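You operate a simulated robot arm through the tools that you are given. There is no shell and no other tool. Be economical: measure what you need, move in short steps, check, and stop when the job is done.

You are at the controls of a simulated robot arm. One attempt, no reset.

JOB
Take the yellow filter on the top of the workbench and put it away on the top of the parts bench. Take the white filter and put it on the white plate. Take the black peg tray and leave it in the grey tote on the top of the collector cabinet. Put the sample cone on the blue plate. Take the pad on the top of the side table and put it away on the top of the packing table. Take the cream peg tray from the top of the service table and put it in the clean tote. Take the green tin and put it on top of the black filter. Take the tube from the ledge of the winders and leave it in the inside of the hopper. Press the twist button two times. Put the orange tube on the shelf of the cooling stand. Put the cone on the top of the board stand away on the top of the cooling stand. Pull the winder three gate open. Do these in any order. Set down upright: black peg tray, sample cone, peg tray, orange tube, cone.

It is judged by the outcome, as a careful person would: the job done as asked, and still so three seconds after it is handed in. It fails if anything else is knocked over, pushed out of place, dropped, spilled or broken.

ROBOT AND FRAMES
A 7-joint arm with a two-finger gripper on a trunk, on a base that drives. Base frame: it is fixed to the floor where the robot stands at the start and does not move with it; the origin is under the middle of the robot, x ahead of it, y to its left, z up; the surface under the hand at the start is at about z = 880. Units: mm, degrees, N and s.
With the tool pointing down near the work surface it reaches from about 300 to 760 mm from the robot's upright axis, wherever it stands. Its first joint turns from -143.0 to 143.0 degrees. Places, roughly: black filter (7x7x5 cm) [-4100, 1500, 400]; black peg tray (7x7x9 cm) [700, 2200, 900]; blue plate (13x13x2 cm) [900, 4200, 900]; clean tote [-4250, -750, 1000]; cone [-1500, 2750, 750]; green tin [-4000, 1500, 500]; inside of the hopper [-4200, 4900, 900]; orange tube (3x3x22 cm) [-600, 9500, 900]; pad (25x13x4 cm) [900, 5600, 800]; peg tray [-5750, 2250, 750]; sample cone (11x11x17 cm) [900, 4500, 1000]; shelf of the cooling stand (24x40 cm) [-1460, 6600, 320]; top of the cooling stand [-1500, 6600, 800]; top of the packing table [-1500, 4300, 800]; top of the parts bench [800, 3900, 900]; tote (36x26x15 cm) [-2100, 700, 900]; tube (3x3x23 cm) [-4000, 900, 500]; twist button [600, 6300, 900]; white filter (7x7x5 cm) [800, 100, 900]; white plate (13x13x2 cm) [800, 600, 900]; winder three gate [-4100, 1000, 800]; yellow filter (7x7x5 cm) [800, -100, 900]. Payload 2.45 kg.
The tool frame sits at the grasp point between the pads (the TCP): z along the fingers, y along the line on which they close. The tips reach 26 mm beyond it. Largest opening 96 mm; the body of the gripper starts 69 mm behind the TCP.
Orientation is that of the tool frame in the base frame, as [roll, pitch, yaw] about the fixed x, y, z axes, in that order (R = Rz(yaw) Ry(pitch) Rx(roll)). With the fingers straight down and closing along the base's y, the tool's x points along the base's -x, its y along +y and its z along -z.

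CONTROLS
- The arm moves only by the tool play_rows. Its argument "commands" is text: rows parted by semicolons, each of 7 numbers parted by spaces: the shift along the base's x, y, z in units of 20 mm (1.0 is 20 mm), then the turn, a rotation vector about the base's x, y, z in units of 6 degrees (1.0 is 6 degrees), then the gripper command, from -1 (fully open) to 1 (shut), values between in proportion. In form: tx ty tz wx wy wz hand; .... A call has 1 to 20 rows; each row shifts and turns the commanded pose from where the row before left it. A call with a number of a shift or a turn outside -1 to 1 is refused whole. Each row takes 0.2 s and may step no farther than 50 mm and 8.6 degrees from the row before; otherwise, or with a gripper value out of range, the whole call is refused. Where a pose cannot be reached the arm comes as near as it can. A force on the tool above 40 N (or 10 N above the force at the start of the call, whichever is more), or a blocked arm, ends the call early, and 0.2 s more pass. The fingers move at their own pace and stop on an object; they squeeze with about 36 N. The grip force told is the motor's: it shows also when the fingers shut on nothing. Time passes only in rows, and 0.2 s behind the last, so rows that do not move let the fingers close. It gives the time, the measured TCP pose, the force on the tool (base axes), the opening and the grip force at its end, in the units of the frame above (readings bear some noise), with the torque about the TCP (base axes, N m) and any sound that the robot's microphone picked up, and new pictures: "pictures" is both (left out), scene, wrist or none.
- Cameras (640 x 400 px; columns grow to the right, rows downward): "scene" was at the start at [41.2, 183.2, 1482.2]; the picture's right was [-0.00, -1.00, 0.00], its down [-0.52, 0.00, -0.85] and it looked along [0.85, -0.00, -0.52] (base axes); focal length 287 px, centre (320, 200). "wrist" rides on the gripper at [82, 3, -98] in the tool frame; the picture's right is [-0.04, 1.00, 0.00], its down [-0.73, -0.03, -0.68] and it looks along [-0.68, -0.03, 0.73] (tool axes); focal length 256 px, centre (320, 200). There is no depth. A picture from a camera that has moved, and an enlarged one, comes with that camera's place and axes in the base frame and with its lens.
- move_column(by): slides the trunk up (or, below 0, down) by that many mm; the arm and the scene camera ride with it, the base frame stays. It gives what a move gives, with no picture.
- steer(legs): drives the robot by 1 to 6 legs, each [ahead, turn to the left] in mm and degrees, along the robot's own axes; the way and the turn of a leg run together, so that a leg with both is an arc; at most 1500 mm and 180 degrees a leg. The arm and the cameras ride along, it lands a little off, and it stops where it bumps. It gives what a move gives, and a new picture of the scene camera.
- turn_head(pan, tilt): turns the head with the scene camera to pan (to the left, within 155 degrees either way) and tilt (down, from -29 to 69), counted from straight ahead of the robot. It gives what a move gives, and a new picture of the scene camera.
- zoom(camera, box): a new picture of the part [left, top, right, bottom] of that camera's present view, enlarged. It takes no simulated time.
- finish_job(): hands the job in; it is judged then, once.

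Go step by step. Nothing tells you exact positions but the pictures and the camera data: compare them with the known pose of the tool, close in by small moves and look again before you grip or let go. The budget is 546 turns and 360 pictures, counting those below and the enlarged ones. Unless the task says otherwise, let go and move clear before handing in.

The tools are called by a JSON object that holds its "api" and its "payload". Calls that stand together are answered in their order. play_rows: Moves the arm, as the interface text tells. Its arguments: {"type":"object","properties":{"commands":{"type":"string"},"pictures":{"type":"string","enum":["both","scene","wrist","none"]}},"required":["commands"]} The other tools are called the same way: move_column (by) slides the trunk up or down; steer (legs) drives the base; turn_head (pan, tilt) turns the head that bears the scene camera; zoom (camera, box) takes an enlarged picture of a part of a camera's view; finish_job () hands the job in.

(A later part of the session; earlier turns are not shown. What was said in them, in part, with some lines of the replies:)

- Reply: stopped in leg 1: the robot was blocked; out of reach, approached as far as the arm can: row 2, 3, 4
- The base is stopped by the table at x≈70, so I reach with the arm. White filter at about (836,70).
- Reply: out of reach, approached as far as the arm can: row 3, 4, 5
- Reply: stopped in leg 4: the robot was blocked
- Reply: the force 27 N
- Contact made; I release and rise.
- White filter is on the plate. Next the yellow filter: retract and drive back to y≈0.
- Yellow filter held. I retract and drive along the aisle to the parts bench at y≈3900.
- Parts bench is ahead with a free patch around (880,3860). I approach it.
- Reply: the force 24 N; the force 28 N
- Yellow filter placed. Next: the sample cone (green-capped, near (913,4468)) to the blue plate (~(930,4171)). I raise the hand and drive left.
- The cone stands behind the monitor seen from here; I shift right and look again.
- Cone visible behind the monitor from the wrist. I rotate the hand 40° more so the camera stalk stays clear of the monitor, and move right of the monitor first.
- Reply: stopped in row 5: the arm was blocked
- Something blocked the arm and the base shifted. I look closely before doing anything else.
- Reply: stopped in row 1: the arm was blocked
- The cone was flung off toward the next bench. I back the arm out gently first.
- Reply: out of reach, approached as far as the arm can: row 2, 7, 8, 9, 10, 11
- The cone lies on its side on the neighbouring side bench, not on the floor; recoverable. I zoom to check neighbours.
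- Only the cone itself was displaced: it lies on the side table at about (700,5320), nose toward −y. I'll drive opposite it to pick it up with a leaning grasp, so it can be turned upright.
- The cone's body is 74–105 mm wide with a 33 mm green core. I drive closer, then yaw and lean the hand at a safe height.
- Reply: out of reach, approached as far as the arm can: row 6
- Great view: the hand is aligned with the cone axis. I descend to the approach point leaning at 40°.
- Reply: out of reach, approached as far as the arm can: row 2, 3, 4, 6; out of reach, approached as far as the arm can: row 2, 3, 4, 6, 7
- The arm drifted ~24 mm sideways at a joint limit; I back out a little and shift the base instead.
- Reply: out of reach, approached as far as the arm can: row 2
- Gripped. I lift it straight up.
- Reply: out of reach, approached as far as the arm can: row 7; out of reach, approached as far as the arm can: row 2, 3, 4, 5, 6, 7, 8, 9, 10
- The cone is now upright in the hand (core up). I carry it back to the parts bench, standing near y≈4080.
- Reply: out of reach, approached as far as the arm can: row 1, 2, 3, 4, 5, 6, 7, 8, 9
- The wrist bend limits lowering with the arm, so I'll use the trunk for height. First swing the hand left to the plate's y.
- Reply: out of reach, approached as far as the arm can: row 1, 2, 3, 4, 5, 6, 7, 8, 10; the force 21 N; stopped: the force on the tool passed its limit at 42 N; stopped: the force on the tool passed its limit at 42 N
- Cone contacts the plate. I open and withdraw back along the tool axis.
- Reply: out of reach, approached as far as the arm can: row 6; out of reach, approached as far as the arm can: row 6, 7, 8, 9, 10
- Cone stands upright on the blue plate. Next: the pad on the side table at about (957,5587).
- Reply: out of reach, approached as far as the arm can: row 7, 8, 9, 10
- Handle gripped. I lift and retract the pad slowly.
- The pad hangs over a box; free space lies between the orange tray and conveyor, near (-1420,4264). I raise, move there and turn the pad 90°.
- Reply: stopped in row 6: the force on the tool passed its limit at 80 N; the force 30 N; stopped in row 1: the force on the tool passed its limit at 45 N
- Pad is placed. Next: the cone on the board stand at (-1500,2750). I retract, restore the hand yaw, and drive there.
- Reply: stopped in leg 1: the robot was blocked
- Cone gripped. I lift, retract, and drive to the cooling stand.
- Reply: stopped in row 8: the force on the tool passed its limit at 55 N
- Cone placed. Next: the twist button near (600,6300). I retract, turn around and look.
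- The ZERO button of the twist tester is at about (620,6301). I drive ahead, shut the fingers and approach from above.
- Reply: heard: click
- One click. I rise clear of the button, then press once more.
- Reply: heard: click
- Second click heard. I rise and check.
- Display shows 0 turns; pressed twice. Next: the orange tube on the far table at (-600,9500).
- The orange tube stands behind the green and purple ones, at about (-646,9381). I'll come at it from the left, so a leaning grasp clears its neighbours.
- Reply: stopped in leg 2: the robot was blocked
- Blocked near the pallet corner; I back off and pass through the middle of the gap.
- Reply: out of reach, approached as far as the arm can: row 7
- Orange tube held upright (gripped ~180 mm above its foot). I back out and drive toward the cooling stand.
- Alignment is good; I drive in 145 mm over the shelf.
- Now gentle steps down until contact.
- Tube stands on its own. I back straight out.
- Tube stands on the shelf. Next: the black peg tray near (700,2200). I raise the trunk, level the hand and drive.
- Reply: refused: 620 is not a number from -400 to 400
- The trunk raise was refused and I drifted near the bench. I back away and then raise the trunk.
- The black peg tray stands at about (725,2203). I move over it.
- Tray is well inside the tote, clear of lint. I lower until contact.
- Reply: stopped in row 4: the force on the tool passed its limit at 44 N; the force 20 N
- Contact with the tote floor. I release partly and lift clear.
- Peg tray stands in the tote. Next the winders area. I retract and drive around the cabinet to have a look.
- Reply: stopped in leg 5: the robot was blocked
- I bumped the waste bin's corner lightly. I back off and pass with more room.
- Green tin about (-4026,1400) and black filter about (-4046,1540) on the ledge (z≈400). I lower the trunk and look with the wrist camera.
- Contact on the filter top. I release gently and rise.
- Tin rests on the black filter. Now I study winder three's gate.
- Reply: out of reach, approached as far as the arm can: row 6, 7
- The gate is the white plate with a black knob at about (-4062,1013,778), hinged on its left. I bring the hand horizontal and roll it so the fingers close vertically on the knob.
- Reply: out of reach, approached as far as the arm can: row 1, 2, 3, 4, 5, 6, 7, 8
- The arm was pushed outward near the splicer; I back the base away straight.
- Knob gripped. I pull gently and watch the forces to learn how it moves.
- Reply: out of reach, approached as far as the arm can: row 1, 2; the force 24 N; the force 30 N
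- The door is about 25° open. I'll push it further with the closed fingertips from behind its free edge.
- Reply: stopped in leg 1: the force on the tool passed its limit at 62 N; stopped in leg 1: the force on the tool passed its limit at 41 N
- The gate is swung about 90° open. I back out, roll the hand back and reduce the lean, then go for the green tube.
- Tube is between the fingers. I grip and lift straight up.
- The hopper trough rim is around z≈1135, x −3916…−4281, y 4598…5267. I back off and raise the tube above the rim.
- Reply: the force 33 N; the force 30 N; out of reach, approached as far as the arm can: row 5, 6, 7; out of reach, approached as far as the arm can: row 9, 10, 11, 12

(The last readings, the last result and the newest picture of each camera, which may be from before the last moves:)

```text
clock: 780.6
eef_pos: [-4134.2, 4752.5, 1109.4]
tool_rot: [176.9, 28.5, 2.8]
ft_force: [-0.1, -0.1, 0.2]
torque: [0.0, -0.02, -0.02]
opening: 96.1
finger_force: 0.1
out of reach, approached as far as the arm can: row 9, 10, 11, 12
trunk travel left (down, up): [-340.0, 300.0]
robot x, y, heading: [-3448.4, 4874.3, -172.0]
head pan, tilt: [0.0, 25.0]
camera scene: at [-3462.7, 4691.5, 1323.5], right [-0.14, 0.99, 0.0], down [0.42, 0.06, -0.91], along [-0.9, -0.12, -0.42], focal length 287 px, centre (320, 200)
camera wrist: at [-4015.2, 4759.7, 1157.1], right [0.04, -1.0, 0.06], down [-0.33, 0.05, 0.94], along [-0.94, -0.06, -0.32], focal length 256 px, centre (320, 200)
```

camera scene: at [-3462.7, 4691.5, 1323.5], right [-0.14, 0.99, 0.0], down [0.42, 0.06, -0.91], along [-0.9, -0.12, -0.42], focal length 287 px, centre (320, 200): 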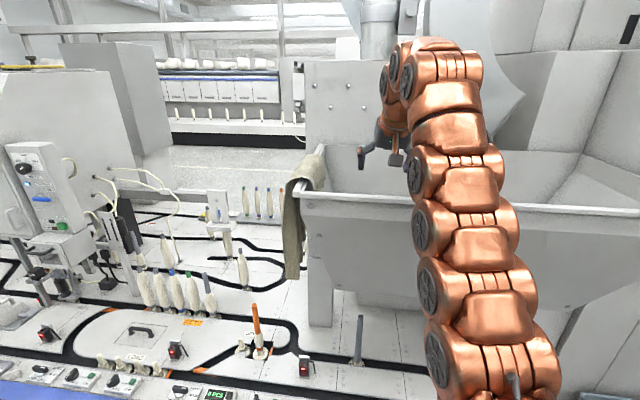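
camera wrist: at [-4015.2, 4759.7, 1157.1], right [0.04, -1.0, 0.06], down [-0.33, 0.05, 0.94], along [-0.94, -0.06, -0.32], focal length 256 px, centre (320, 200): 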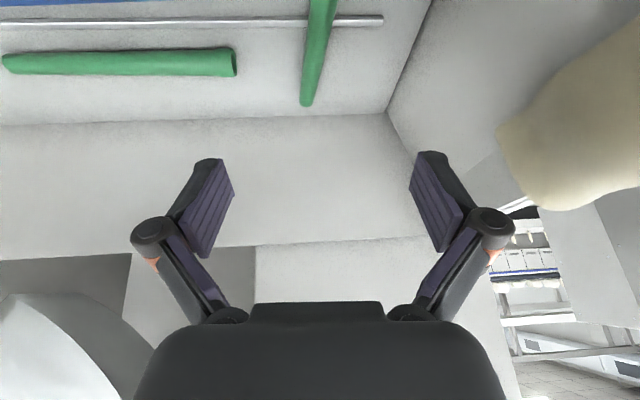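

The tube lies inside the hopper. Last: the cream peg tray on the service table (-5750,2250). I back out and look for a way behind the machines.

{"api": "move_column", "payload": {"by": 250}}

{"api": "steer", "payload": {"legs": [[-500, 0]]}}

{"api": "play_rows", "payload": {"commands": "0.5 0 0 0 -0.9 0 -1; 0.5 0 0 0 -0.9 0 -1; 0.5 0 0 0 -0.9 0 -1; 0.5 0 0 0 -0.9 0 -1; 0.5 0 0 0 -0.9 0 -1; 1 0 -0.5 0 0 0 -1; 1 0 -0.5 0 0 0 -1; 1 0 -0.5 0 0 0 -1; 1 0 -0.5 0 0 0 -1; 1 0 -0.5 0 0 0 -1", "pictures": "none"}}

{"api": "steer", "payload": {"legs": [[0, -82], [1300, 0], [500, 0], [0, 60]]}}

```text
clock: 783.2
eef_pos: [-4133.9, 4751.7, 1358.9]
tool_rot: [177.1, 28.5, 2.8]
ft_force: [-0.5, -0.2, -0.1]
torque: [0.0, -0.01, 0.0]
opening: 96.2
finger_force: 0.0
trunk travel left (down, up): [-590.0, 50.0]
robot x, y, heading: [-3446.7, 4878.0, -172.0]
head pan, tilt: [0.0, 25.0]
```

```text
clock: 786.2
eef_pos: [-3627.2, 4823.0, 1359.8]
tool_rot: [177.0, 28.4, 2.6]
ft_force: [0.7, 0.6, 0.1]
torque: [-0.01, -0.03, 0.02]
opening: 95.9
finger_force: 0.1
trunk travel left (down, up): [-590.0, 50.0]
robot x, y, heading: [-2939.3, 4944.5, -172.2]
head pan, tilt: [0.0, 25.0]
camera scene: at [-2956.3, 4760.3, 1573.5], right [-0.13, 0.99, 0.0], down [0.42, 0.06, -0.91], along [-0.9, -0.12, -0.42], focal length 287 px, centre (320, 200)
```

scene: 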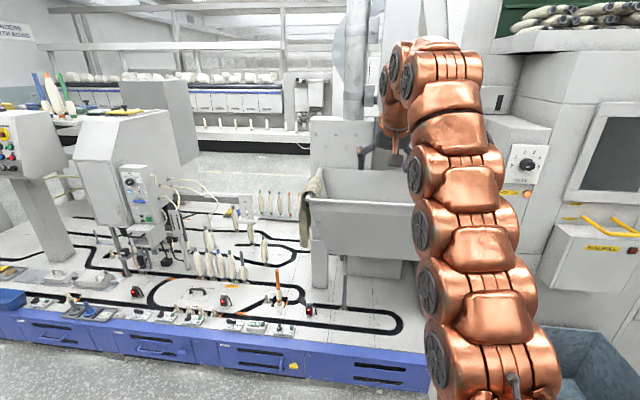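

```text
clock: 788.4
eef_pos: [-3430.9, 4857.7, 1202.4]
tool_rot: [175.8, 1.6, 2.2]
ft_force: [-0.3, -0.4, 0.2]
torque: [0.01, -0.03, 0.01]
opening: 95.8
finger_force: 0.1
out of reach, approached as far as the arm can: row 1, 2, 3, 4, 5
trunk travel left (down, up): [-590.0, 50.0]
robot x, y, heading: [-2941.9, 4946.7, -172.4]
head pan, tilt: [0.0, 25.0]
```

```text
clock: 803.5
eef_pos: [-3916.8, 6766.4, 1202.9]
tool_rot: [175.8, 1.5, -20.0]
ft_force: [-0.1, -0.3, 0.9]
torque: [0.01, 0.01, -0.02]
opening: 96.1
finger_force: 0.2
trunk travel left (down, up): [-590.0, 50.0]
robot x, y, heading: [-3432.9, 6662.7, 165.5]
head pan, tilt: [0.0, 25.0]
camera scene: at [-3515.5, 6496.3, 1573.5], right [0.25, 0.97, 0.0], down [0.41, -0.11, -0.91], along [-0.88, 0.23, -0.42], focal length 287 px, centre (320, 200)
```

scene: 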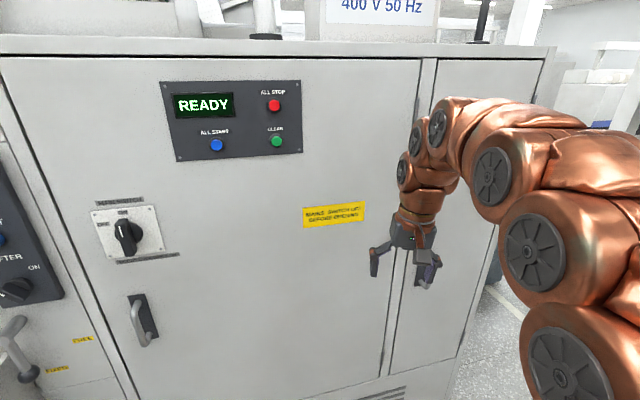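

{"api": "steer", "payload": {"legs": [[-250, 0], [0, -80], [900, 0], [0, 70]]}}

```text
clock: 816.2
eef_pos: [-3577.4, 7692.8, 1201.8]
tool_rot: [175.8, 1.3, -30.3]
ft_force: [-0.8, -1.0, -0.3]
torque: [-0.01, -0.01, 0.02]
opening: 95.9
finger_force: 0.1
trunk travel left (down, up): [-590.0, 50.0]
robot x, y, heading: [-3114.7, 7501.4, 155.0]
head pan, tilt: [0.0, 25.0]
camera scene: at [-3230.0, 7354.1, 1573.5], right [0.42, 0.91, 0.0], down [0.38, -0.18, -0.91], along [-0.82, 0.38, -0.42], focal length 287 px, centre (320, 200)
```

scene: 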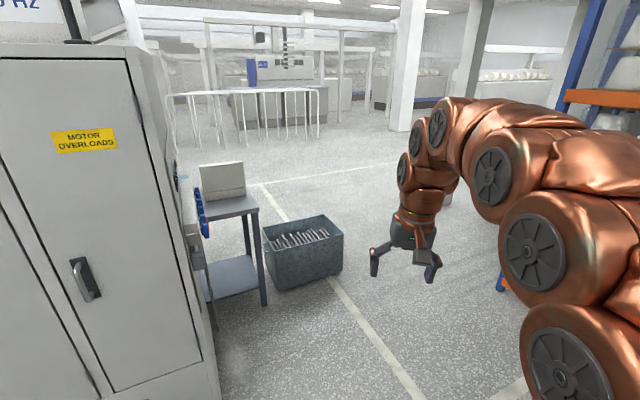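

{"api": "steer", "payload": {"legs": [[0, -26], [870, 0], [860, 0], [0, 80]]}}

```text
clock: 829.6
eef_pos: [-4617.2, 8655.0, 1201.5]
tool_rot: [175.7, 1.5, 19.4]
ft_force: [0.7, 0.9, 0.2]
torque: [0.02, 0.02, 0.0]
opening: 96.3
finger_force: 0.0
trunk travel left (down, up): [-590.0, 50.0]
robot x, y, heading: [-4174.2, 8880.2, -155.4]
head pan, tilt: [0.0, 25.0]
camera scene: at [-4135.6, 8700.3, 1573.5], right [-0.42, 0.91, 0.0], down [0.38, 0.18, -0.91], along [-0.82, -0.38, -0.42], focal length 287 px, centre (320, 200)
```

scene: 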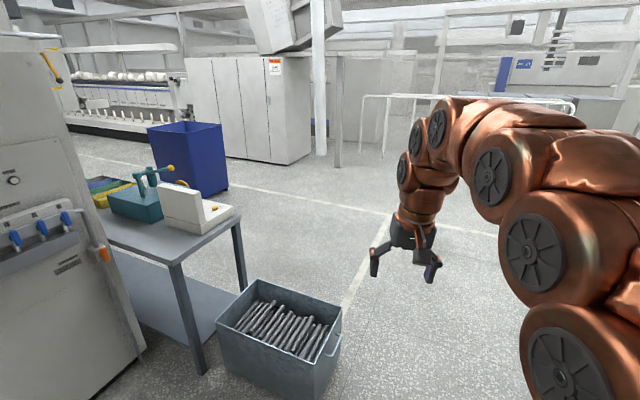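

{"api": "steer", "payload": {"legs": [[0, -25.6], [1150, 0], [0, 56], [900, 0], [0, 35]]}}

```text
clock: 845.3
eef_pos: [-5840.9, 7675.1, 1202.5]
tool_rot: [175.8, 1.6, 83.7]
ft_force: [0.2, 1.0, 0.4]
torque: [0.02, -0.01, 0.02]
opening: 96.3
finger_force: 0.0
trunk travel left (down, up): [-590.0, 50.0]
robot x, y, heading: [-5854.4, 8171.1, -91.0]
head pan, tilt: [0.0, 25.0]
camera scene: at [-5670.8, 8128.9, 1573.5], right [-1.0, 0.02, 0.0], down [0.01, 0.42, -0.91], along [-0.02, -0.91, -0.42], focal length 287 px, centre (320, 200)
```

scene: 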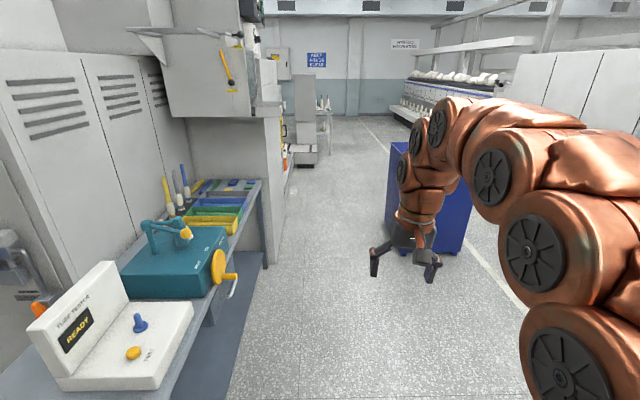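

{"api": "steer", "payload": {"legs": [[1400, 0], [1000, 0]]}}

```text
clock: 857.3
eef_pos: [-5889.0, 5227.7, 1201.7]
tool_rot: [175.8, 1.6, 83.9]
ft_force: [-0.5, 0.1, -0.2]
torque: [-0.01, 0.0, 0.02]
opening: 96.0
finger_force: 0.0
trunk travel left (down, up): [-590.0, 50.0]
robot x, y, heading: [-5904.1, 5727.0, -90.8]
head pan, tilt: [0.0, 25.0]
camera scene: at [-5720.3, 5682.4, 1573.5], right [-1.0, 0.01, 0.0], down [0.01, 0.42, -0.91], along [-0.01, -0.91, -0.42], focal length 287 px, centre (320, 200)
```

scene: 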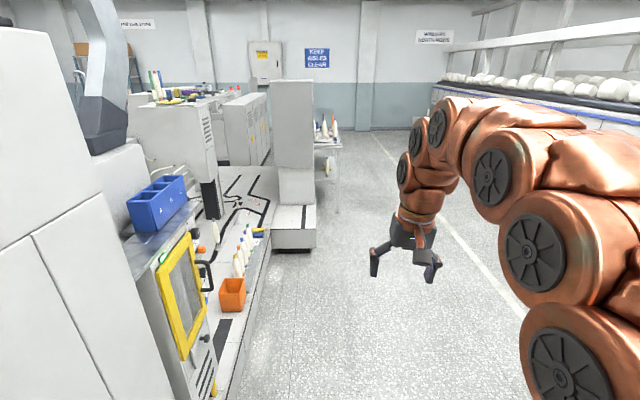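

{"api": "steer", "payload": {"legs": [[0, -25.5], [850, 0], [0, 26], [1300, 0], [800, 0]]}}

```text
clock: 874.5
eef_pos: [-6303.0, 2376.6, 1202.5]
tool_rot: [175.7, 1.4, 83.6]
ft_force: [0.4, -0.6, -1.1]
torque: [-0.02, 0.01, -0.03]
opening: 96.2
finger_force: 0.1
trunk travel left (down, up): [-590.0, 50.0]
robot x, y, heading: [-6318.5, 2874.4, -91.1]
head pan, tilt: [0.0, 25.0]
camera scene: at [-6133.8, 2831.1, 1573.5], right [-1.0, 0.02, 0.0], down [0.01, 0.42, -0.91], along [-0.02, -0.91, -0.42], focal length 287 px, centre (320, 200)
```

scene: 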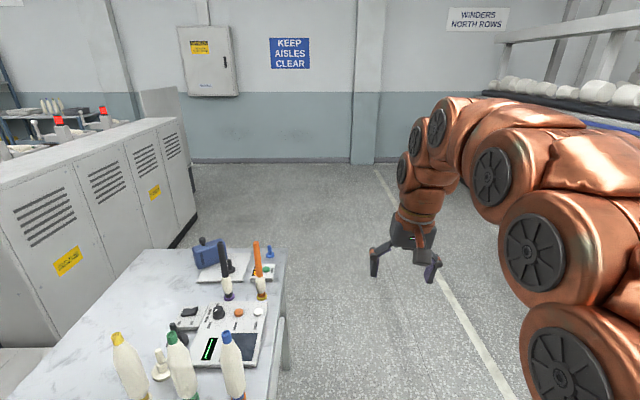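

{"api": "steer", "payload": {"legs": [[0, -5], [600, 0], [0, 96]]}}

{"api": "turn_head", "payload": {"pan": 0, "tilt": 40}}

```text
clock: 882.5
eef_pos: [-5877.4, 2322.7, 1202.2]
tool_rot: [175.8, 1.5, 177.7]
ft_force: [-0.4, 0.2, -0.1]
torque: [0.0, 0.04, -0.01]
opening: 96.0
finger_force: 0.0
trunk travel left (down, up): [-590.0, 50.0]
robot x, y, heading: [-6375.7, 2277.5, 3.1]
head pan, tilt: [0.0, 25.0]
camera scene: at [-6340.1, 2462.3, 1573.5], right [0.05, -1.0, 0.0], down [-0.42, -0.02, -0.91], along [0.91, 0.05, -0.42], focal length 287 px, centre (320, 200)
```

scene: 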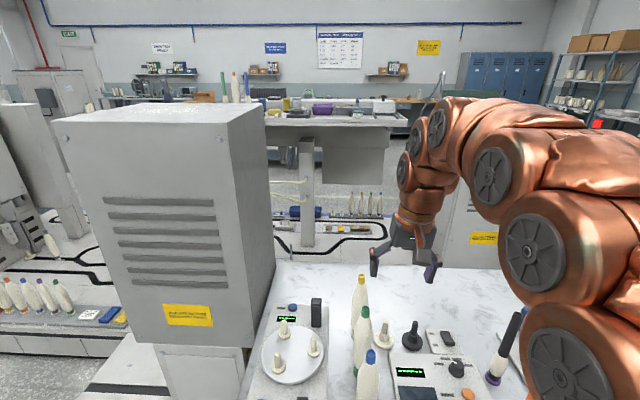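

```text
clock: 883.3
eef_pos: [-5878.4, 2324.6, 1202.3]
tool_rot: [175.9, 1.5, 177.7]
ft_force: [0.3, 0.1, 0.6]
torque: [-0.01, 0.03, 0.02]
opening: 95.9
finger_force: 0.0
trunk travel left (down, up): [-590.0, 50.0]
robot x, y, heading: [-6371.2, 2278.9, 2.9]
head pan, tilt: [0.0, 40.0]
camera scene: at [-6347.2, 2462.0, 1550.3], right [0.05, -1.0, 0.0], down [-0.64, -0.03, -0.77], along [0.77, 0.04, -0.64], focal length 287 px, centre (320, 200)
```

scene: 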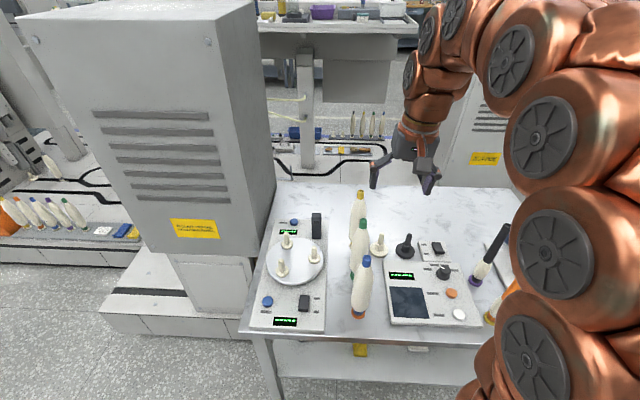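

{"api": "zoom", "payload": {"camera": "scene", "box": [240, 170, 480, 320]}}

```text
2.67 times, centred on (360, 245) of scene
camera zoom: at [-6347.2, 2462.0, 1550.3], right [0.05, -1.0, 0.0], down [-0.64, -0.03, -0.77], along [0.77, 0.04, -0.64], focal length 765 px, centre (213, 80)
```

zoom: 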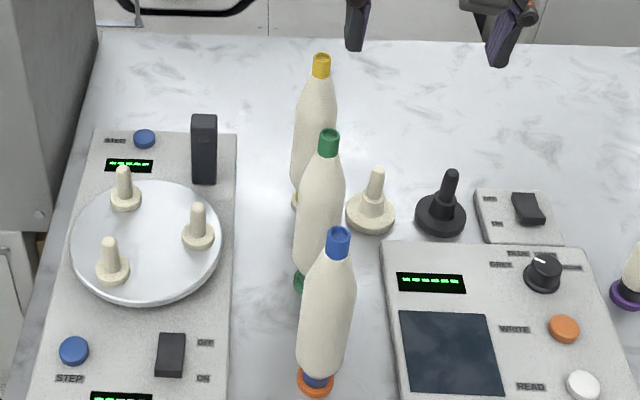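

Cream peg tray at about (-5685,2290), bobbins 90 mm to its left. I turn the hand 90° so its narrow side faces them.

{"api": "play_rows", "payload": {"commands": "0 0 0 -0.7 0.2 0 -1; 0 0 0 0 0 1 -1; 0 0 0 0 0 1 -1; 0 0 0 0 0 1 -1; 0 0 0 0 0 1 -1; 0.5 -0.2 0 0 0 1 -1; 0.5 -0.2 0 0 0 1 -1; 0.5 -0.2 0 0 0 1 -1; 0.5 -0.2 0 0 0 1 -1; 0.5 -0.2 0 0 0 1 -1; 0.5 -0.2 0 0 0 1 -1; 0.5 -0.2 0 0 0 1 -1; 0.5 0 -0.5 0 0 1 -1; 0.5 0 -0.5 0 0 1 -1; 0.5 0 -0.5 0 0 1 -1; 0.5 0 -0.5 0 0 1 -1"}}

```text
clock: 886.7
eef_pos: [-5766.6, 2294.2, 1162.2]
tool_rot: [-179.9, 0.4, -92.1]
ft_force: [-0.7, -0.3, 0.4]
torque: [0.02, -0.05, -0.06]
opening: 95.9
finger_force: 0.0
trunk travel left (down, up): [-590.0, 50.0]
robot x, y, heading: [-6371.5, 2277.5, 2.9]
head pan, tilt: [0.0, 40.0]
camera scene: at [-6347.4, 2462.0, 1550.2], right [0.05, -1.0, 0.0], down [-0.64, -0.03, -0.77], along [0.77, 0.04, -0.64], focal length 287 px, centre (320, 200)
camera wrist: at [-5773.2, 2211.9, 1260.1], right [-1.0, 0.08, 0.0], down [0.06, 0.73, 0.68], along [0.05, 0.68, -0.73], focal length 256 px, centre (320, 200)
```

scene: 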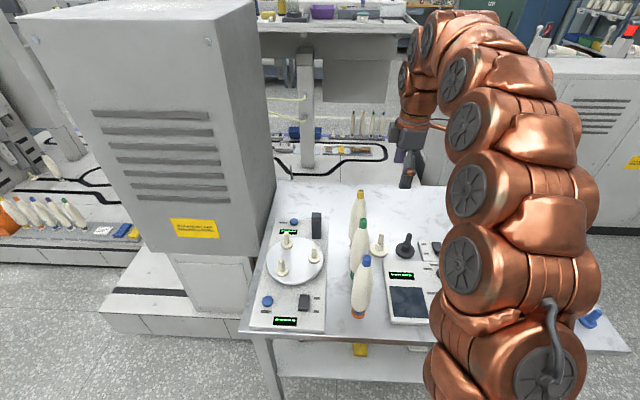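
wrist: 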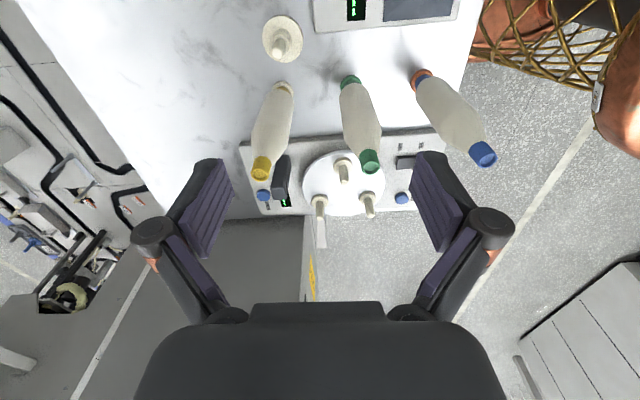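

{"api": "play_rows", "payload": {"commands": "0.7 0 -1 0 0 0 -0.5; 0.7 0 -1 0 0 0 -0.5; 0.7 0 -1 0 0 0 -0.5; 0.7 0 -1 0 0 0 -0.5; 0 0 -1 0 0 0 -0.5; 0 0 -1 0 0 0 -0.5; 0 0 -1 0 0 0 -0.5; 0 0 -1 0 0 0 -0.5; 0 0 -0.5 0 0 0 -0.5"}}

```text
clock: 888.7
eef_pos: [-5712.5, 2297.0, 993.0]
tool_rot: [-179.9, 0.5, -92.2]
ft_force: [0.5, -0.1, -0.3]
torque: [0.02, 0.01, 0.02]
opening: 71.6
finger_force: 0.1
trunk travel left (down, up): [-590.0, 50.0]
robot x, y, heading: [-6376.3, 2280.3, 3.0]
head pan, tilt: [0.0, 40.0]
camera scene: at [-6347.2, 2462.0, 1550.2], right [0.05, -1.0, 0.0], down [-0.64, -0.03, -0.77], along [0.77, 0.04, -0.64], focal length 287 px, centre (320, 200)
camera wrist: at [-5718.4, 2214.8, 1090.1], right [-1.0, 0.08, 0.0], down [0.06, 0.73, 0.68], along [0.06, 0.68, -0.73], focal length 256 px, centre (320, 200)
```

scene: 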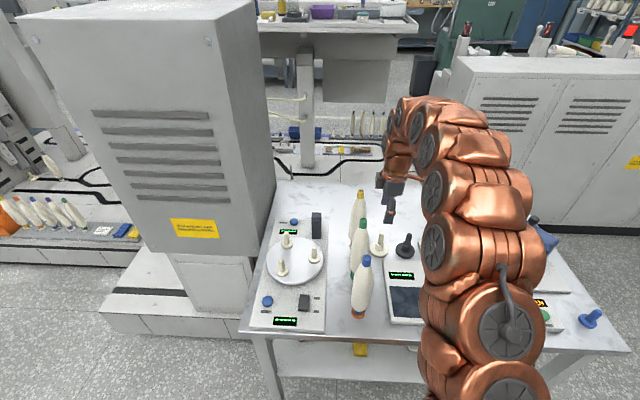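
wrist: 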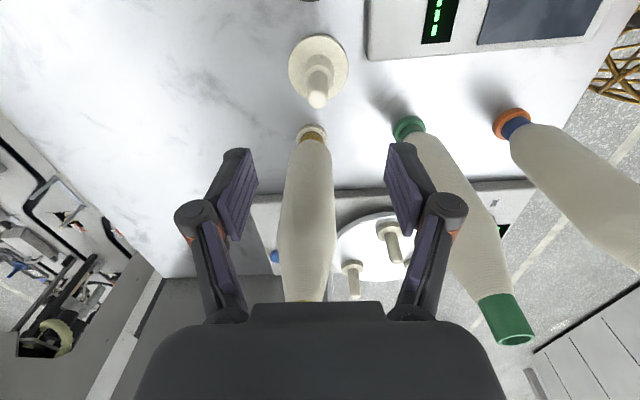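

{"api": "play_rows", "payload": {"commands": "0.15 -0.15 -1 0 0 0 -0.5; 0 0 -1 0 0 0 -0.5; 0 0 -1 0 0 0 -0.5; 0 0 -1 0 0 0 -0.5; 0 0 -1 0 0 0 -0.5; 0 0 -1 0 0 0 -0.5; 0 0 0 0 0 0 -0.5", "pictures": "wrist"}}

```text
clock: 890.3
eef_pos: [-5710.1, 2292.4, 872.2]
tool_rot: [-179.9, 0.5, -92.2]
ft_force: [0.5, -0.4, 0.0]
torque: [0.0, 0.01, 0.04]
opening: 72.1
finger_force: 0.0
trunk travel left (down, up): [-590.0, 50.0]
robot x, y, heading: [-6379.9, 2280.8, 3.2]
head pan, tilt: [0.0, 40.0]
camera wrist: at [-5715.8, 2209.6, 969.3], right [-1.0, 0.08, 0.0], down [0.06, 0.73, 0.68], along [0.05, 0.68, -0.73], focal length 256 px, centre (320, 200)
```

wrist: 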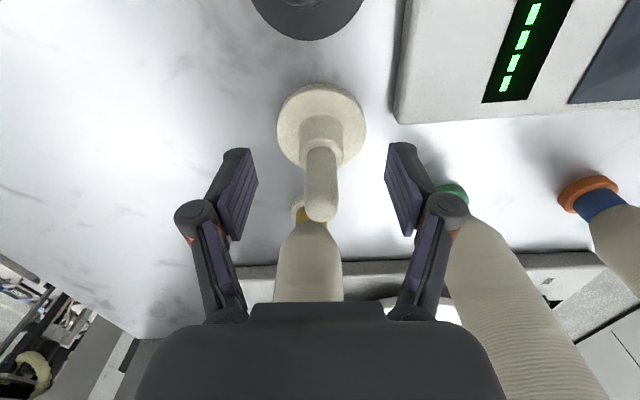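

{"api": "play_rows", "payload": {"commands": "0 0 -0.4 0 0 0 -0.5; 0 0 0 0 0 0 0.5; 0 0 0 0 0 0 1; 0 0 0 0 0 0 1; 0 0 0 0 0 0 1; 0 0 0.5 0 0 0 1; 0 0 1 0 0 0 1; 0 0 1 0 0 0 1; 0 0 1 0 0 0 1; 0 0 1 0 0 0 1; 0 0 1 0 0 0 1; 0 0 1 0 0 0 1; 0 0 1 0 0 0 1; 0 0 1 0 0 0 1; 0 0 1 0 0 0 1; 0 0 1 0 0 0 1; 0 0 1 0 0 0 1; 0 0 1 0 0 0 1"}}

```text
clock: 894.1
eef_pos: [-5709.1, 2291.6, 1114.2]
tool_rot: [-179.9, 0.5, -92.2]
ft_force: [-0.3, 0.5, -1.1]
torque: [-0.03, 0.04, -0.02]
opening: 16.6
finger_force: 35.8
trunk travel left (down, up): [-590.0, 50.0]
robot x, y, heading: [-6377.7, 2278.4, 2.9]
head pan, tilt: [0.0, 40.0]
camera scene: at [-6347.0, 2462.0, 1550.2], right [0.05, -1.0, 0.0], down [-0.64, -0.03, -0.77], along [0.76, 0.04, -0.64], focal length 287 px, centre (320, 200)
camera wrist: at [-5715.7, 2209.4, 1212.0], right [-1.0, 0.08, 0.0], down [0.06, 0.73, 0.68], along [0.05, 0.68, -0.73], focal length 256 px, centre (320, 200)
```

scene: 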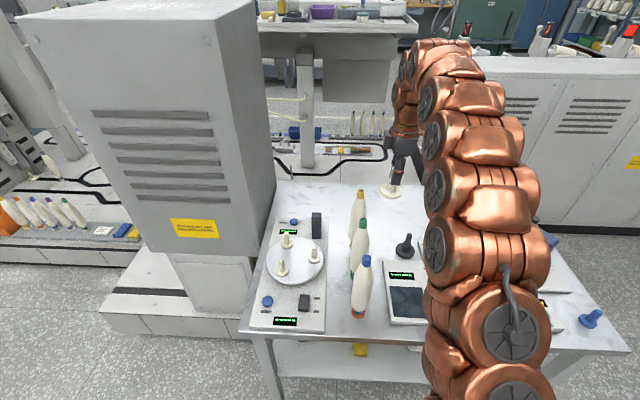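
wrist: 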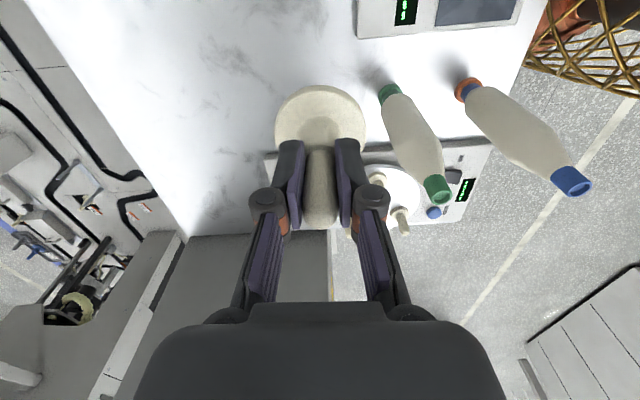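

Tray held. I retract and drive down the rear aisle to pass around the south end toward the clean tote.

{"api": "play_rows", "payload": {"commands": "-0.5 0 1 0 0 0 1; -0.5 0 1 0 0 0 1; -1 0 1 0 0 -1 1; -1 0 0.5 0 0 -1 1; -1 0 0 0 0 -1 1; -1 0 0 0 0 -1 1; -1 0 0 0 0 -1 1; -1 0 0 0 0 -1 1; -1 0 0 0 0 -1 1; -1 0 0 0 0 -1 1; -0.5 0 0 0 0 -1 1; 0 0 0 0 0 -1 1; 0 0 0 0 0 -1 1; 0 0 0 0 0 -1 1; 0 0 0 0 0 -1 1; 0 0 0 0 0 -1 1; 0 0 0 0 0 -1 1", "pictures": "none"}}

{"api": "turn_head", "payload": {"pan": 0, "tilt": 25}}

{"api": "steer", "payload": {"legs": [[0, -94], [1300, 0], [900, 0]]}}

```text
clock: 897.7
eef_pos: [-5897.1, 2292.9, 1183.4]
tool_rot: [-179.8, 0.4, 177.7]
ft_force: [0.1, -0.5, -0.2]
torque: [0.02, 0.0, -0.03]
opening: 16.8
finger_force: 36.1
trunk travel left (down, up): [-590.0, 50.0]
robot x, y, heading: [-6377.2, 2279.2, 3.1]
head pan, tilt: [0.0, 40.0]
```

```text
clock: 898.4
eef_pos: [-5897.0, 2293.2, 1183.4]
tool_rot: [-179.9, 0.4, 177.8]
ft_force: [-0.1, -0.9, 0.3]
torque: [-0.02, 0.0, 0.0]
opening: 16.4
finger_force: 35.5
trunk travel left (down, up): [-590.0, 50.0]
robot x, y, heading: [-6372.5, 2274.8, 3.0]
head pan, tilt: [0.0, 25.0]
camera scene: at [-6340.1, 2462.4, 1573.5], right [0.05, -1.0, 0.0], down [-0.42, -0.02, -0.91], along [0.9, 0.05, -0.42], focal length 287 px, centre (320, 200)
```

scene: 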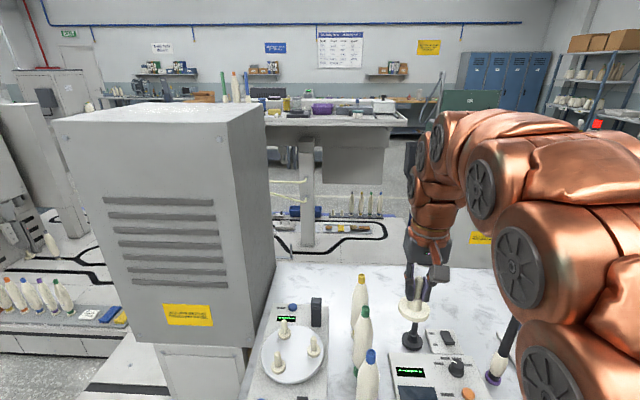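

```text
clock: 913.3
eef_pos: [-6471.1, -388.8, 1183.3]
tool_rot: [-179.9, 0.5, 82.7]
ft_force: [0.2, -0.1, -0.6]
torque: [-0.01, -0.01, 0.0]
opening: 16.6
finger_force: 36.2
trunk travel left (down, up): [-590.0, 50.0]
robot x, y, heading: [-6444.6, 89.5, -92.0]
head pan, tilt: [0.0, 25.0]
camera scene: at [-6262.9, 39.7, 1573.5], right [-1.0, 0.04, 0.0], down [0.02, 0.42, -0.91], along [-0.03, -0.91, -0.42], focal length 287 px, centre (320, 200)
```

scene: 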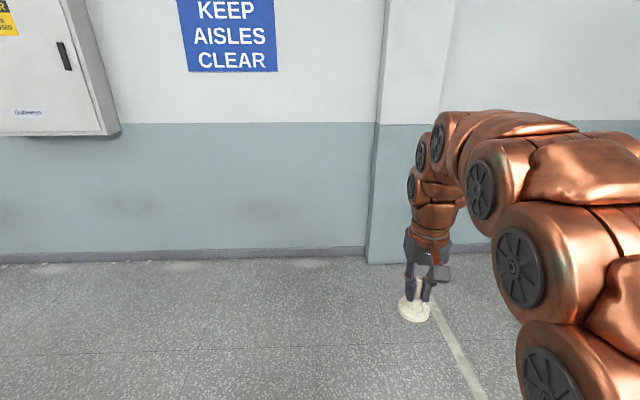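

{"api": "steer", "payload": {"legs": [[1100, 0], [0, 70]]}}

```text
clock: 921.8
eef_pos: [-6063.0, -1200.7, 1183.3]
tool_rot: [-179.9, 0.5, 150.3]
ft_force: [-0.6, -0.2, -1.2]
torque: [-0.02, -0.01, 0.01]
opening: 16.5
finger_force: 35.8
trunk travel left (down, up): [-590.0, 50.0]
robot x, y, heading: [-6492.8, -997.8, -24.5]
head pan, tilt: [0.0, 25.0]
camera scene: at [-6376.9, -845.7, 1573.5], right [-0.41, -0.91, 0.0], down [-0.38, 0.18, -0.91], along [0.82, -0.38, -0.42], focal length 287 px, centre (320, 200)
```

scene: 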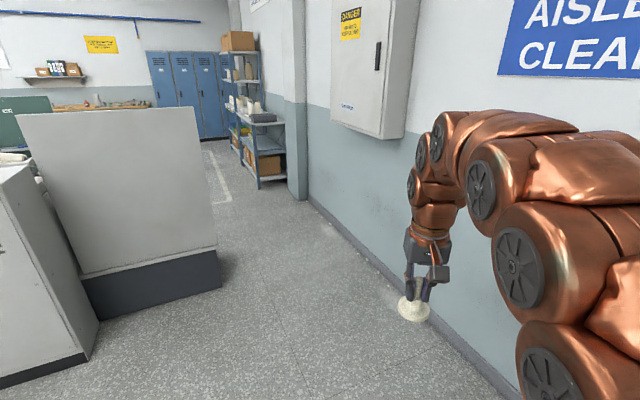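

{"api": "steer", "payload": {"legs": [[0, 2], [1287, 0], [0, 22.5], [1000, 0]]}}

```text
clock: 934.6
eef_pos: [-3819.4, -1444.0, 1183.1]
tool_rot: [-179.9, 0.5, 175.7]
ft_force: [-1.1, -1.1, -0.5]
torque: [-0.02, -0.01, 0.0]
opening: 16.7
finger_force: 36.2
trunk travel left (down, up): [-590.0, 50.0]
robot x, y, heading: [-4293.8, -1447.0, 0.6]
head pan, tilt: [0.0, 25.0]
camera scene: at [-4254.9, -1258.4, 1573.5], right [0.02, -1.0, 0.0], down [-0.42, -0.01, -0.91], along [0.91, 0.01, -0.42], focal length 287 px, centre (320, 200)
```

scene: 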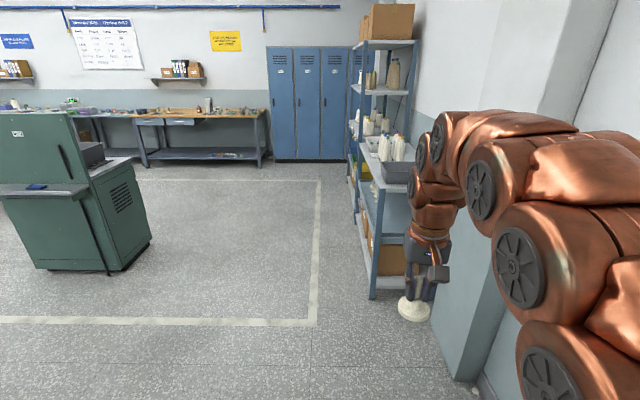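

{"api": "steer", "payload": {"legs": [[750, 0], [0, 60], [800, 0], [0, 118]]}}

{"api": "turn_head", "payload": {"pan": 0, "tilt": 30}}

```text
clock: 950.4
eef_pos: [-3674.7, -744.1, 1184.4]
tool_rot: [-179.9, 0.5, 0.7]
ft_force: [-0.5, 0.2, 0.4]
torque: [0.0, 0.0, 0.02]
opening: 16.5
finger_force: 35.6
trunk travel left (down, up): [-590.0, 50.0]
robot x, y, heading: [-3200.0, -708.9, -174.3]
head pan, tilt: [0.0, 25.0]
camera scene: at [-3221.7, -887.8, 1573.5], right [-0.1, 0.99, 0.0], down [0.42, 0.04, -0.91], along [-0.9, -0.09, -0.42], focal length 287 px, centre (320, 200)
```

scene: 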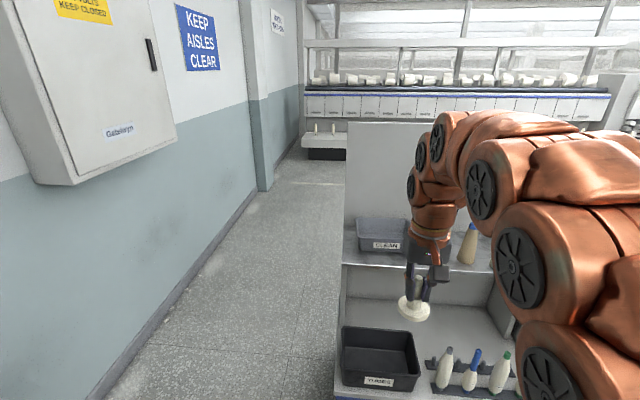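

```text
clock: 951.0
eef_pos: [-3674.1, -743.9, 1183.8]
tool_rot: [-179.8, 0.6, 0.7]
ft_force: [-0.9, -0.4, 0.3]
torque: [0.0, 0.01, 0.01]
opening: 17.1
finger_force: 36.4
trunk travel left (down, up): [-590.0, 50.0]
robot x, y, heading: [-3198.5, -702.9, -174.3]
head pan, tilt: [0.0, 30.0]
camera scene: at [-3220.0, -887.6, 1565.6], right [-0.1, 0.99, 0.0], down [0.5, 0.05, -0.87], along [-0.86, -0.09, -0.5], focal length 287 px, centre (320, 200)
```

scene: 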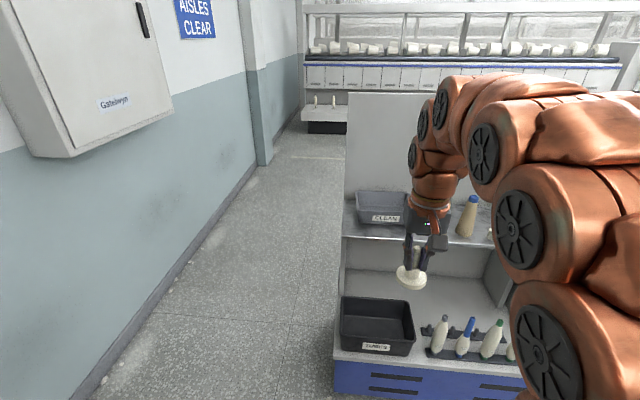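

{"api": "zoom", "payload": {"camera": "scene", "box": [330, 160, 490, 260]}}

```text
4.00 times, centred on (410, 210) of scene
camera zoom: at [-3220.0, -887.6, 1565.6], right [-0.1, 0.99, 0.0], down [0.5, 0.05, -0.87], along [-0.86, -0.09, -0.5], focal length 1148 px, centre (-40, 160)
```

zoom: 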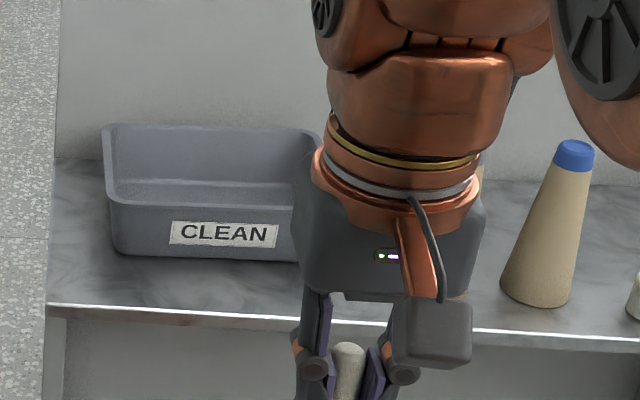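

{"api": "steer", "payload": {"legs": [[0, -3], [360, 0]]}}

{"api": "zoom", "payload": {"camera": "wrist", "box": [0, 0, 640, 400]}}

```text
clock: 953.8
eef_pos: [-4038.1, -739.2, 1184.1]
tool_rot: [-179.9, 0.5, -2.0]
ft_force: [-0.2, 0.2, -0.1]
torque: [0.0, -0.02, -0.01]
opening: 16.3
finger_force: 36.0
trunk travel left (down, up): [-590.0, 50.0]
robot x, y, heading: [-3561.3, -725.0, -176.9]
head pan, tilt: [0.0, 30.0]
camera scene: at [-3591.2, -905.5, 1565.6], right [-0.06, 1.0, 0.0], down [0.5, 0.03, -0.87], along [-0.86, -0.05, -0.5], focal length 287 px, centre (320, 200)
```

scene: 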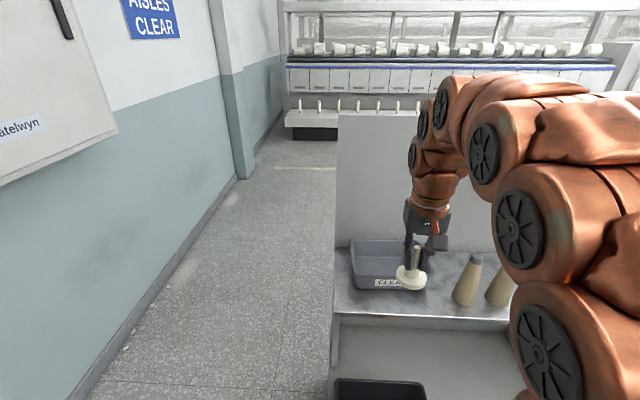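

```text
1.00 times, centred on (320, 200) of wrist (not enlarged: the box is as wide or as high as the picture)
camera zoom: at [-3955.6, -746.5, 1281.1], right [-0.08, -1.0, 0.0], down [-0.73, 0.05, 0.69], along [-0.68, 0.05, -0.73], focal length 256 px, centre (320, 200)
```

zoom: 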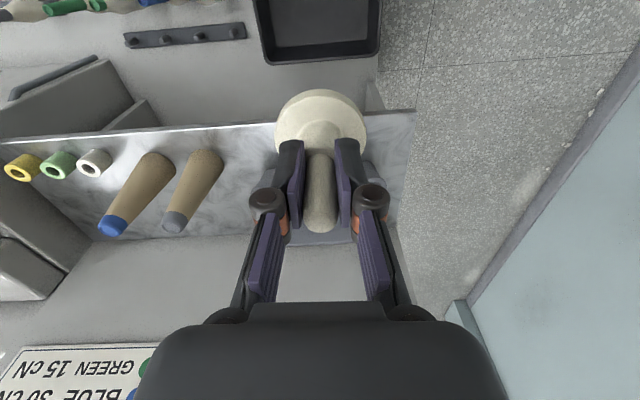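

{"api": "zoom", "payload": {"camera": "scene", "box": [320, 220, 480, 320]}}

```text
4.00 times, centred on (400, 270) of scene
camera zoom: at [-3591.2, -905.5, 1565.6], right [-0.06, 1.0, 0.0], down [0.5, 0.03, -0.87], along [-0.86, -0.05, -0.5], focal length 1148 px, centre (0, -80)
```

zoom: 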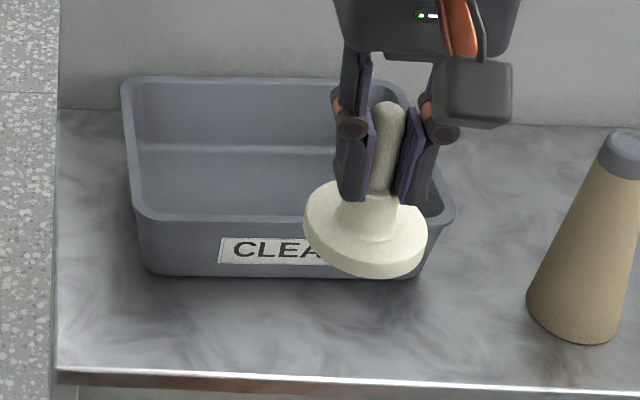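

{"api": "steer", "payload": {"legs": [[50, 0]]}}

{"api": "play_rows", "payload": {"commands": "-1 0 0 0 0 0 1; -1 0 0 0 0 0 1; -1 0.2 -0.2 0 0 0 1; -1 0.2 -0.2 0 0 0 1; -1 0.2 -0.2 0 0 0 1; -1 0.2 -0.2 0 0 0 1; -1 0.2 -0.2 0 0 0 1; -1 0 -0.4 0 0 0 1; -0.8 0 -0.4 0 0 0 1"}}

{"api": "zoom", "payload": {"camera": "scene", "box": [320, 220, 480, 320]}}

```text
clock: 954.7
eef_pos: [-4089.3, -741.3, 1183.7]
tool_rot: [-180.0, 0.5, -2.0]
ft_force: [-0.1, 0.2, -1.3]
torque: [0.03, 0.06, -0.03]
opening: 16.4
finger_force: 36.0
trunk travel left (down, up): [-590.0, 50.0]
robot x, y, heading: [-3611.5, -726.2, -176.7]
head pan, tilt: [0.0, 30.0]
camera scene: at [-3643.2, -908.3, 1565.6], right [-0.05, 1.0, 0.0], down [0.5, 0.03, -0.87], along [-0.86, -0.05, -0.5], focal length 287 px, centre (320, 200)
```

scene: 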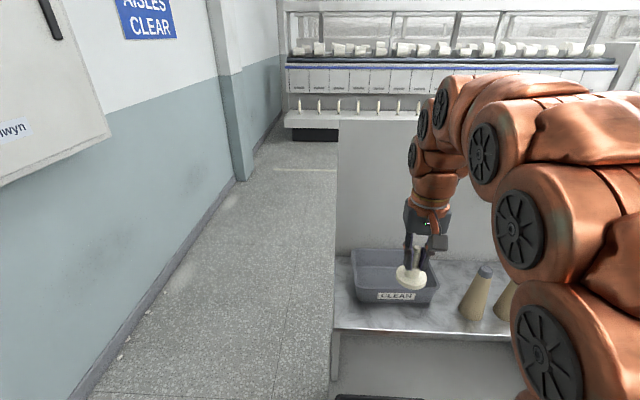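

```text
clock: 956.7
eef_pos: [-4268.3, -722.1, 1146.5]
tool_rot: [-179.8, 0.5, -2.1]
ft_force: [1.1, -0.3, -0.9]
torque: [-0.02, 0.04, 0.01]
opening: 16.4
finger_force: 35.5
trunk travel left (down, up): [-590.0, 50.0]
robot x, y, heading: [-3616.2, -727.4, -176.9]
head pan, tilt: [0.0, 30.0]
camera scene: at [-3643.5, -908.3, 1565.6], right [-0.05, 1.0, 0.0], down [0.5, 0.03, -0.87], along [-0.86, -0.05, -0.5], focal length 287 px, centre (320, 200)
camera wrist: at [-4185.2, -728.7, 1245.0], right [-0.08, -1.0, 0.0], down [-0.73, 0.06, 0.68], along [-0.68, 0.05, -0.73], focal length 256 px, centre (320, 200)
```

scene: 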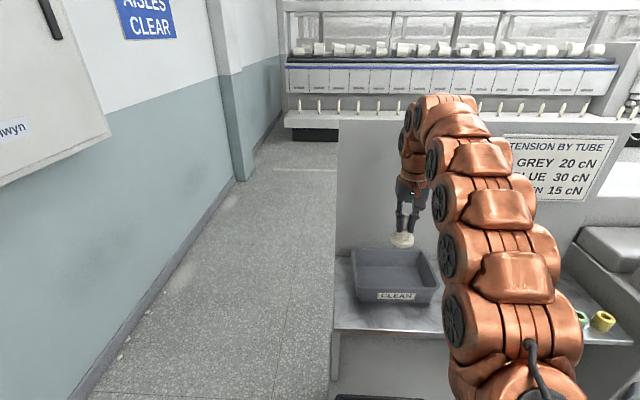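
wrist: 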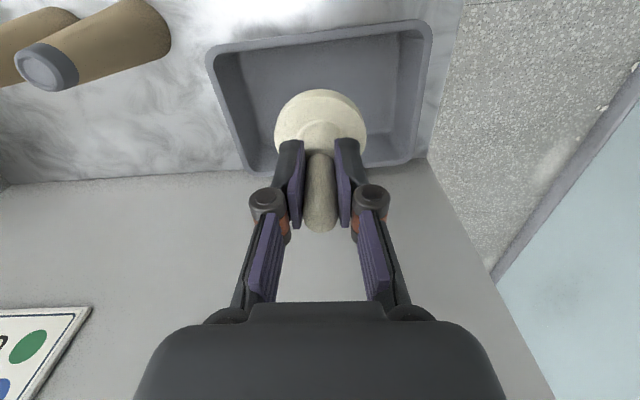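

```text
4.00 times, centred on (400, 270) of scene
camera zoom: at [-3643.5, -908.3, 1565.6], right [-0.05, 1.0, 0.0], down [0.5, 0.03, -0.87], along [-0.86, -0.05, -0.5], focal length 1148 px, centre (0, -80)
```

zoom: 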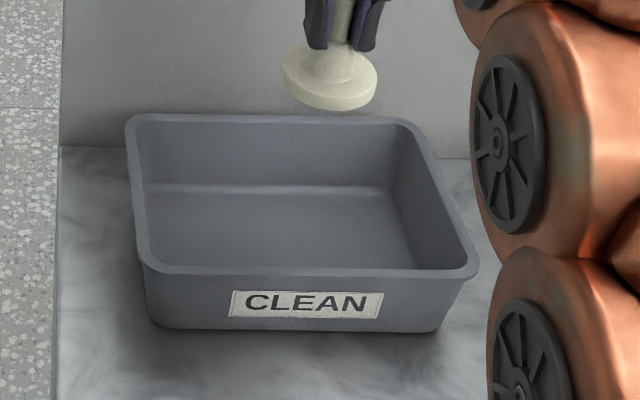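

{"api": "play_rows", "payload": {"commands": "-1 0.1 -1 0 0 0 1; -1 0.1 -1 0 0 0 1; -0.6 0 -1 0 0 0 1; 0 0 -1 0 0 0 1; 0 0 -1 0 0 0 1; 0 0 -1 0 0 0 1; 0 0 -1 0 0 0 1; 0 0 -0.5 0 0 0 1"}}

```text
clock: 958.5
eef_pos: [-4317.7, -719.3, 995.9]
tool_rot: [-179.9, 0.4, -2.2]
ft_force: [1.0, -0.8, -0.2]
torque: [0.01, 0.01, 0.0]
opening: 16.3
finger_force: 36.5
trunk travel left (down, up): [-590.0, 50.0]
robot x, y, heading: [-3616.2, -722.6, -176.9]
head pan, tilt: [0.0, 30.0]
camera scene: at [-3643.6, -908.3, 1565.6], right [-0.05, 1.0, 0.0], down [0.5, 0.03, -0.87], along [-0.86, -0.05, -0.5], focal length 287 px, centre (320, 200)
camera wrist: at [-4234.9, -725.0, 1093.2], right [-0.08, -1.0, 0.0], down [-0.73, 0.05, 0.69], along [-0.68, 0.05, -0.73], focal length 256 px, centre (320, 200)
```

scene: 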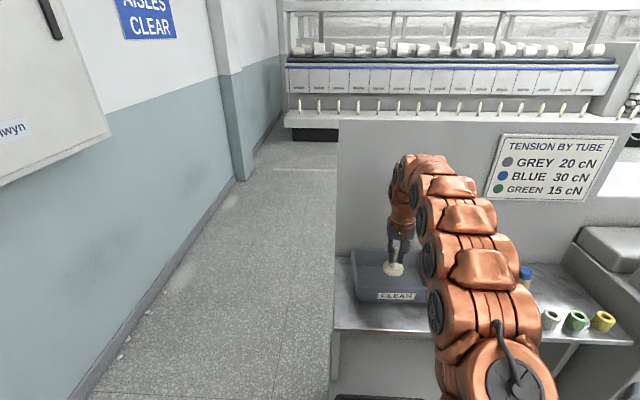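
wrist: 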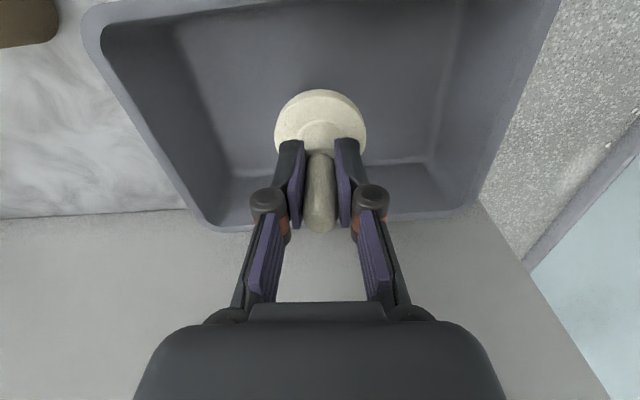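

{"api": "play_rows", "payload": {"commands": "0.1 0 -1 0 0 0 1; 0.1 0 -1 0 0 0 1; 0 0 -0.5 0 0 0 1; 0 0 -0.3 0 0 0 1; 0 0 -0.2 0 0 0 1; 0 0 -0.2 0 0 0 1; 0 0 -0.2 0 0 0 1; 0 0 -0.2 0 0 0 1; 0 0 -0.2 0 0 0 1", "pictures": "wrist"}}

```text
clock: 960.3
eef_pos: [-4316.7, -718.8, 931.5]
tool_rot: [-179.9, 1.1, -2.1]
ft_force: [0.1, 0.0, 20.6]
torque: [-0.03, -0.32, 0.01]
opening: 16.5
finger_force: 36.1
trunk travel left (down, up): [-590.0, 50.0]
robot x, y, heading: [-3614.9, -721.6, -177.0]
head pan, tilt: [0.0, 30.0]
stopped in row 9: the force on the tool passed its limit at 46 N (the readings are from after the stop); the commanded pose is now the measured one
camera wrist: at [-4232.1, -725.2, 1028.4], right [-0.08, -1.0, 0.0], down [-0.72, 0.05, 0.69], along [-0.69, 0.05, -0.72], focal length 256 px, centre (320, 200)
```

wrist: 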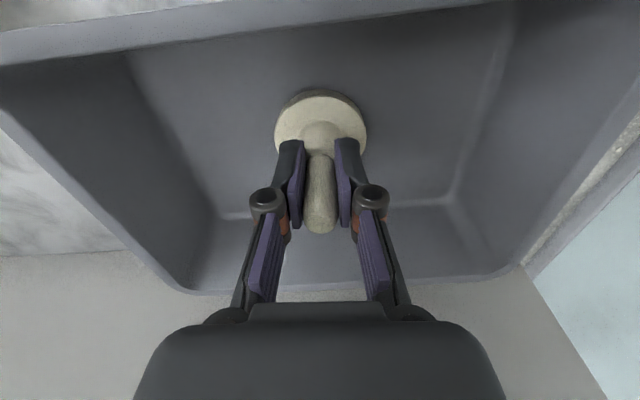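

Contact with the tote floor. I release slightly open and lift out.

{"api": "play_rows", "payload": {"commands": "0 0 0.1 0 0 0 0.9; 0 0 0 0 0 0 0.4; 0 0 0 0 0 0 0.2; 0 0 0 0 0 0 0.2; 0 0 0.5 0 0 0 0.2; 0 0 1 0 0 0 0.2; 0 0 1 0 0 0 0.2; 0 0 1 0 0 0 0.2; 0 0 1 0 0 0 0.2; 0 0 1 0 0 0 0.2; 0 0 1 0 0 0 0.2; 0 0 1 0 0 0 0.2; 0 0 1 0 0 0 0.2; 0.5 0 1 0 0 0 0.2; 0.5 0 1 0 0 0 0.2"}}

```text
clock: 963.5
eef_pos: [-4293.4, -719.2, 1141.5]
tool_rot: [-179.8, 0.7, -2.0]
ft_force: [-0.3, -0.2, -0.5]
torque: [0.02, -0.01, -0.02]
opening: 38.1
finger_force: 0.1
trunk travel left (down, up): [-590.0, 50.0]
robot x, y, heading: [-3616.4, -726.8, -177.0]
head pan, tilt: [0.0, 30.0]
camera scene: at [-3643.8, -908.3, 1565.6], right [-0.05, 1.0, 0.0], down [0.5, 0.03, -0.87], along [-0.86, -0.05, -0.5], focal length 287 px, centre (320, 200)
camera wrist: at [-4210.3, -725.0, 1238.5], right [-0.08, -1.0, 0.0], down [-0.72, 0.05, 0.69], along [-0.69, 0.05, -0.73], focal length 256 px, centre (320, 200)
```

scene: 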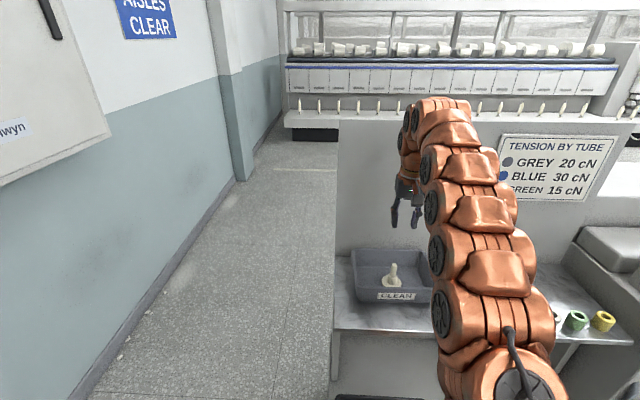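
wrist: 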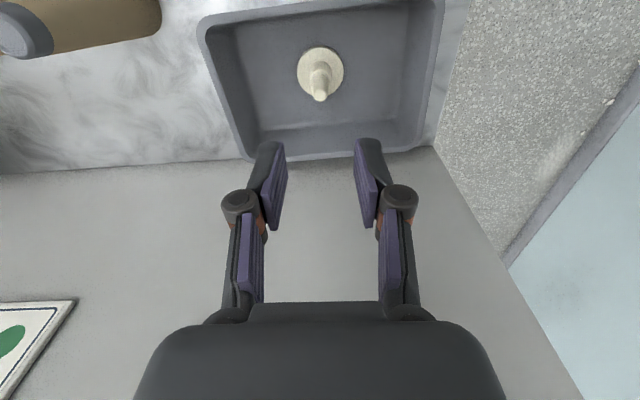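

Every item is placed: the cream tray stands upright in the clean tote and the hand is clear, so I hand the job in.

{"api": "finish_job", "payload": {}}

```text
The job is handed in.
```

I handed in the job with all twelve tasks done, and the arm is clear of everything. Three things along the way may count against it:

- **Sample cone:** I knocked it off the parts bench on my first approach and it landed on its side on the side table. I picked it up and stood it upright on the blue plate. The items I could see around it were still in place.
- **Waste bin:** The base bumped the bin beside the collector cabinet. From the pictures it looked unmoved, but I could not measure closer than about 25 mm.
- **Pallet:** The base was also blocked, apparently by the box pallet near the far table. I did not check afterwards whether it had shifted.
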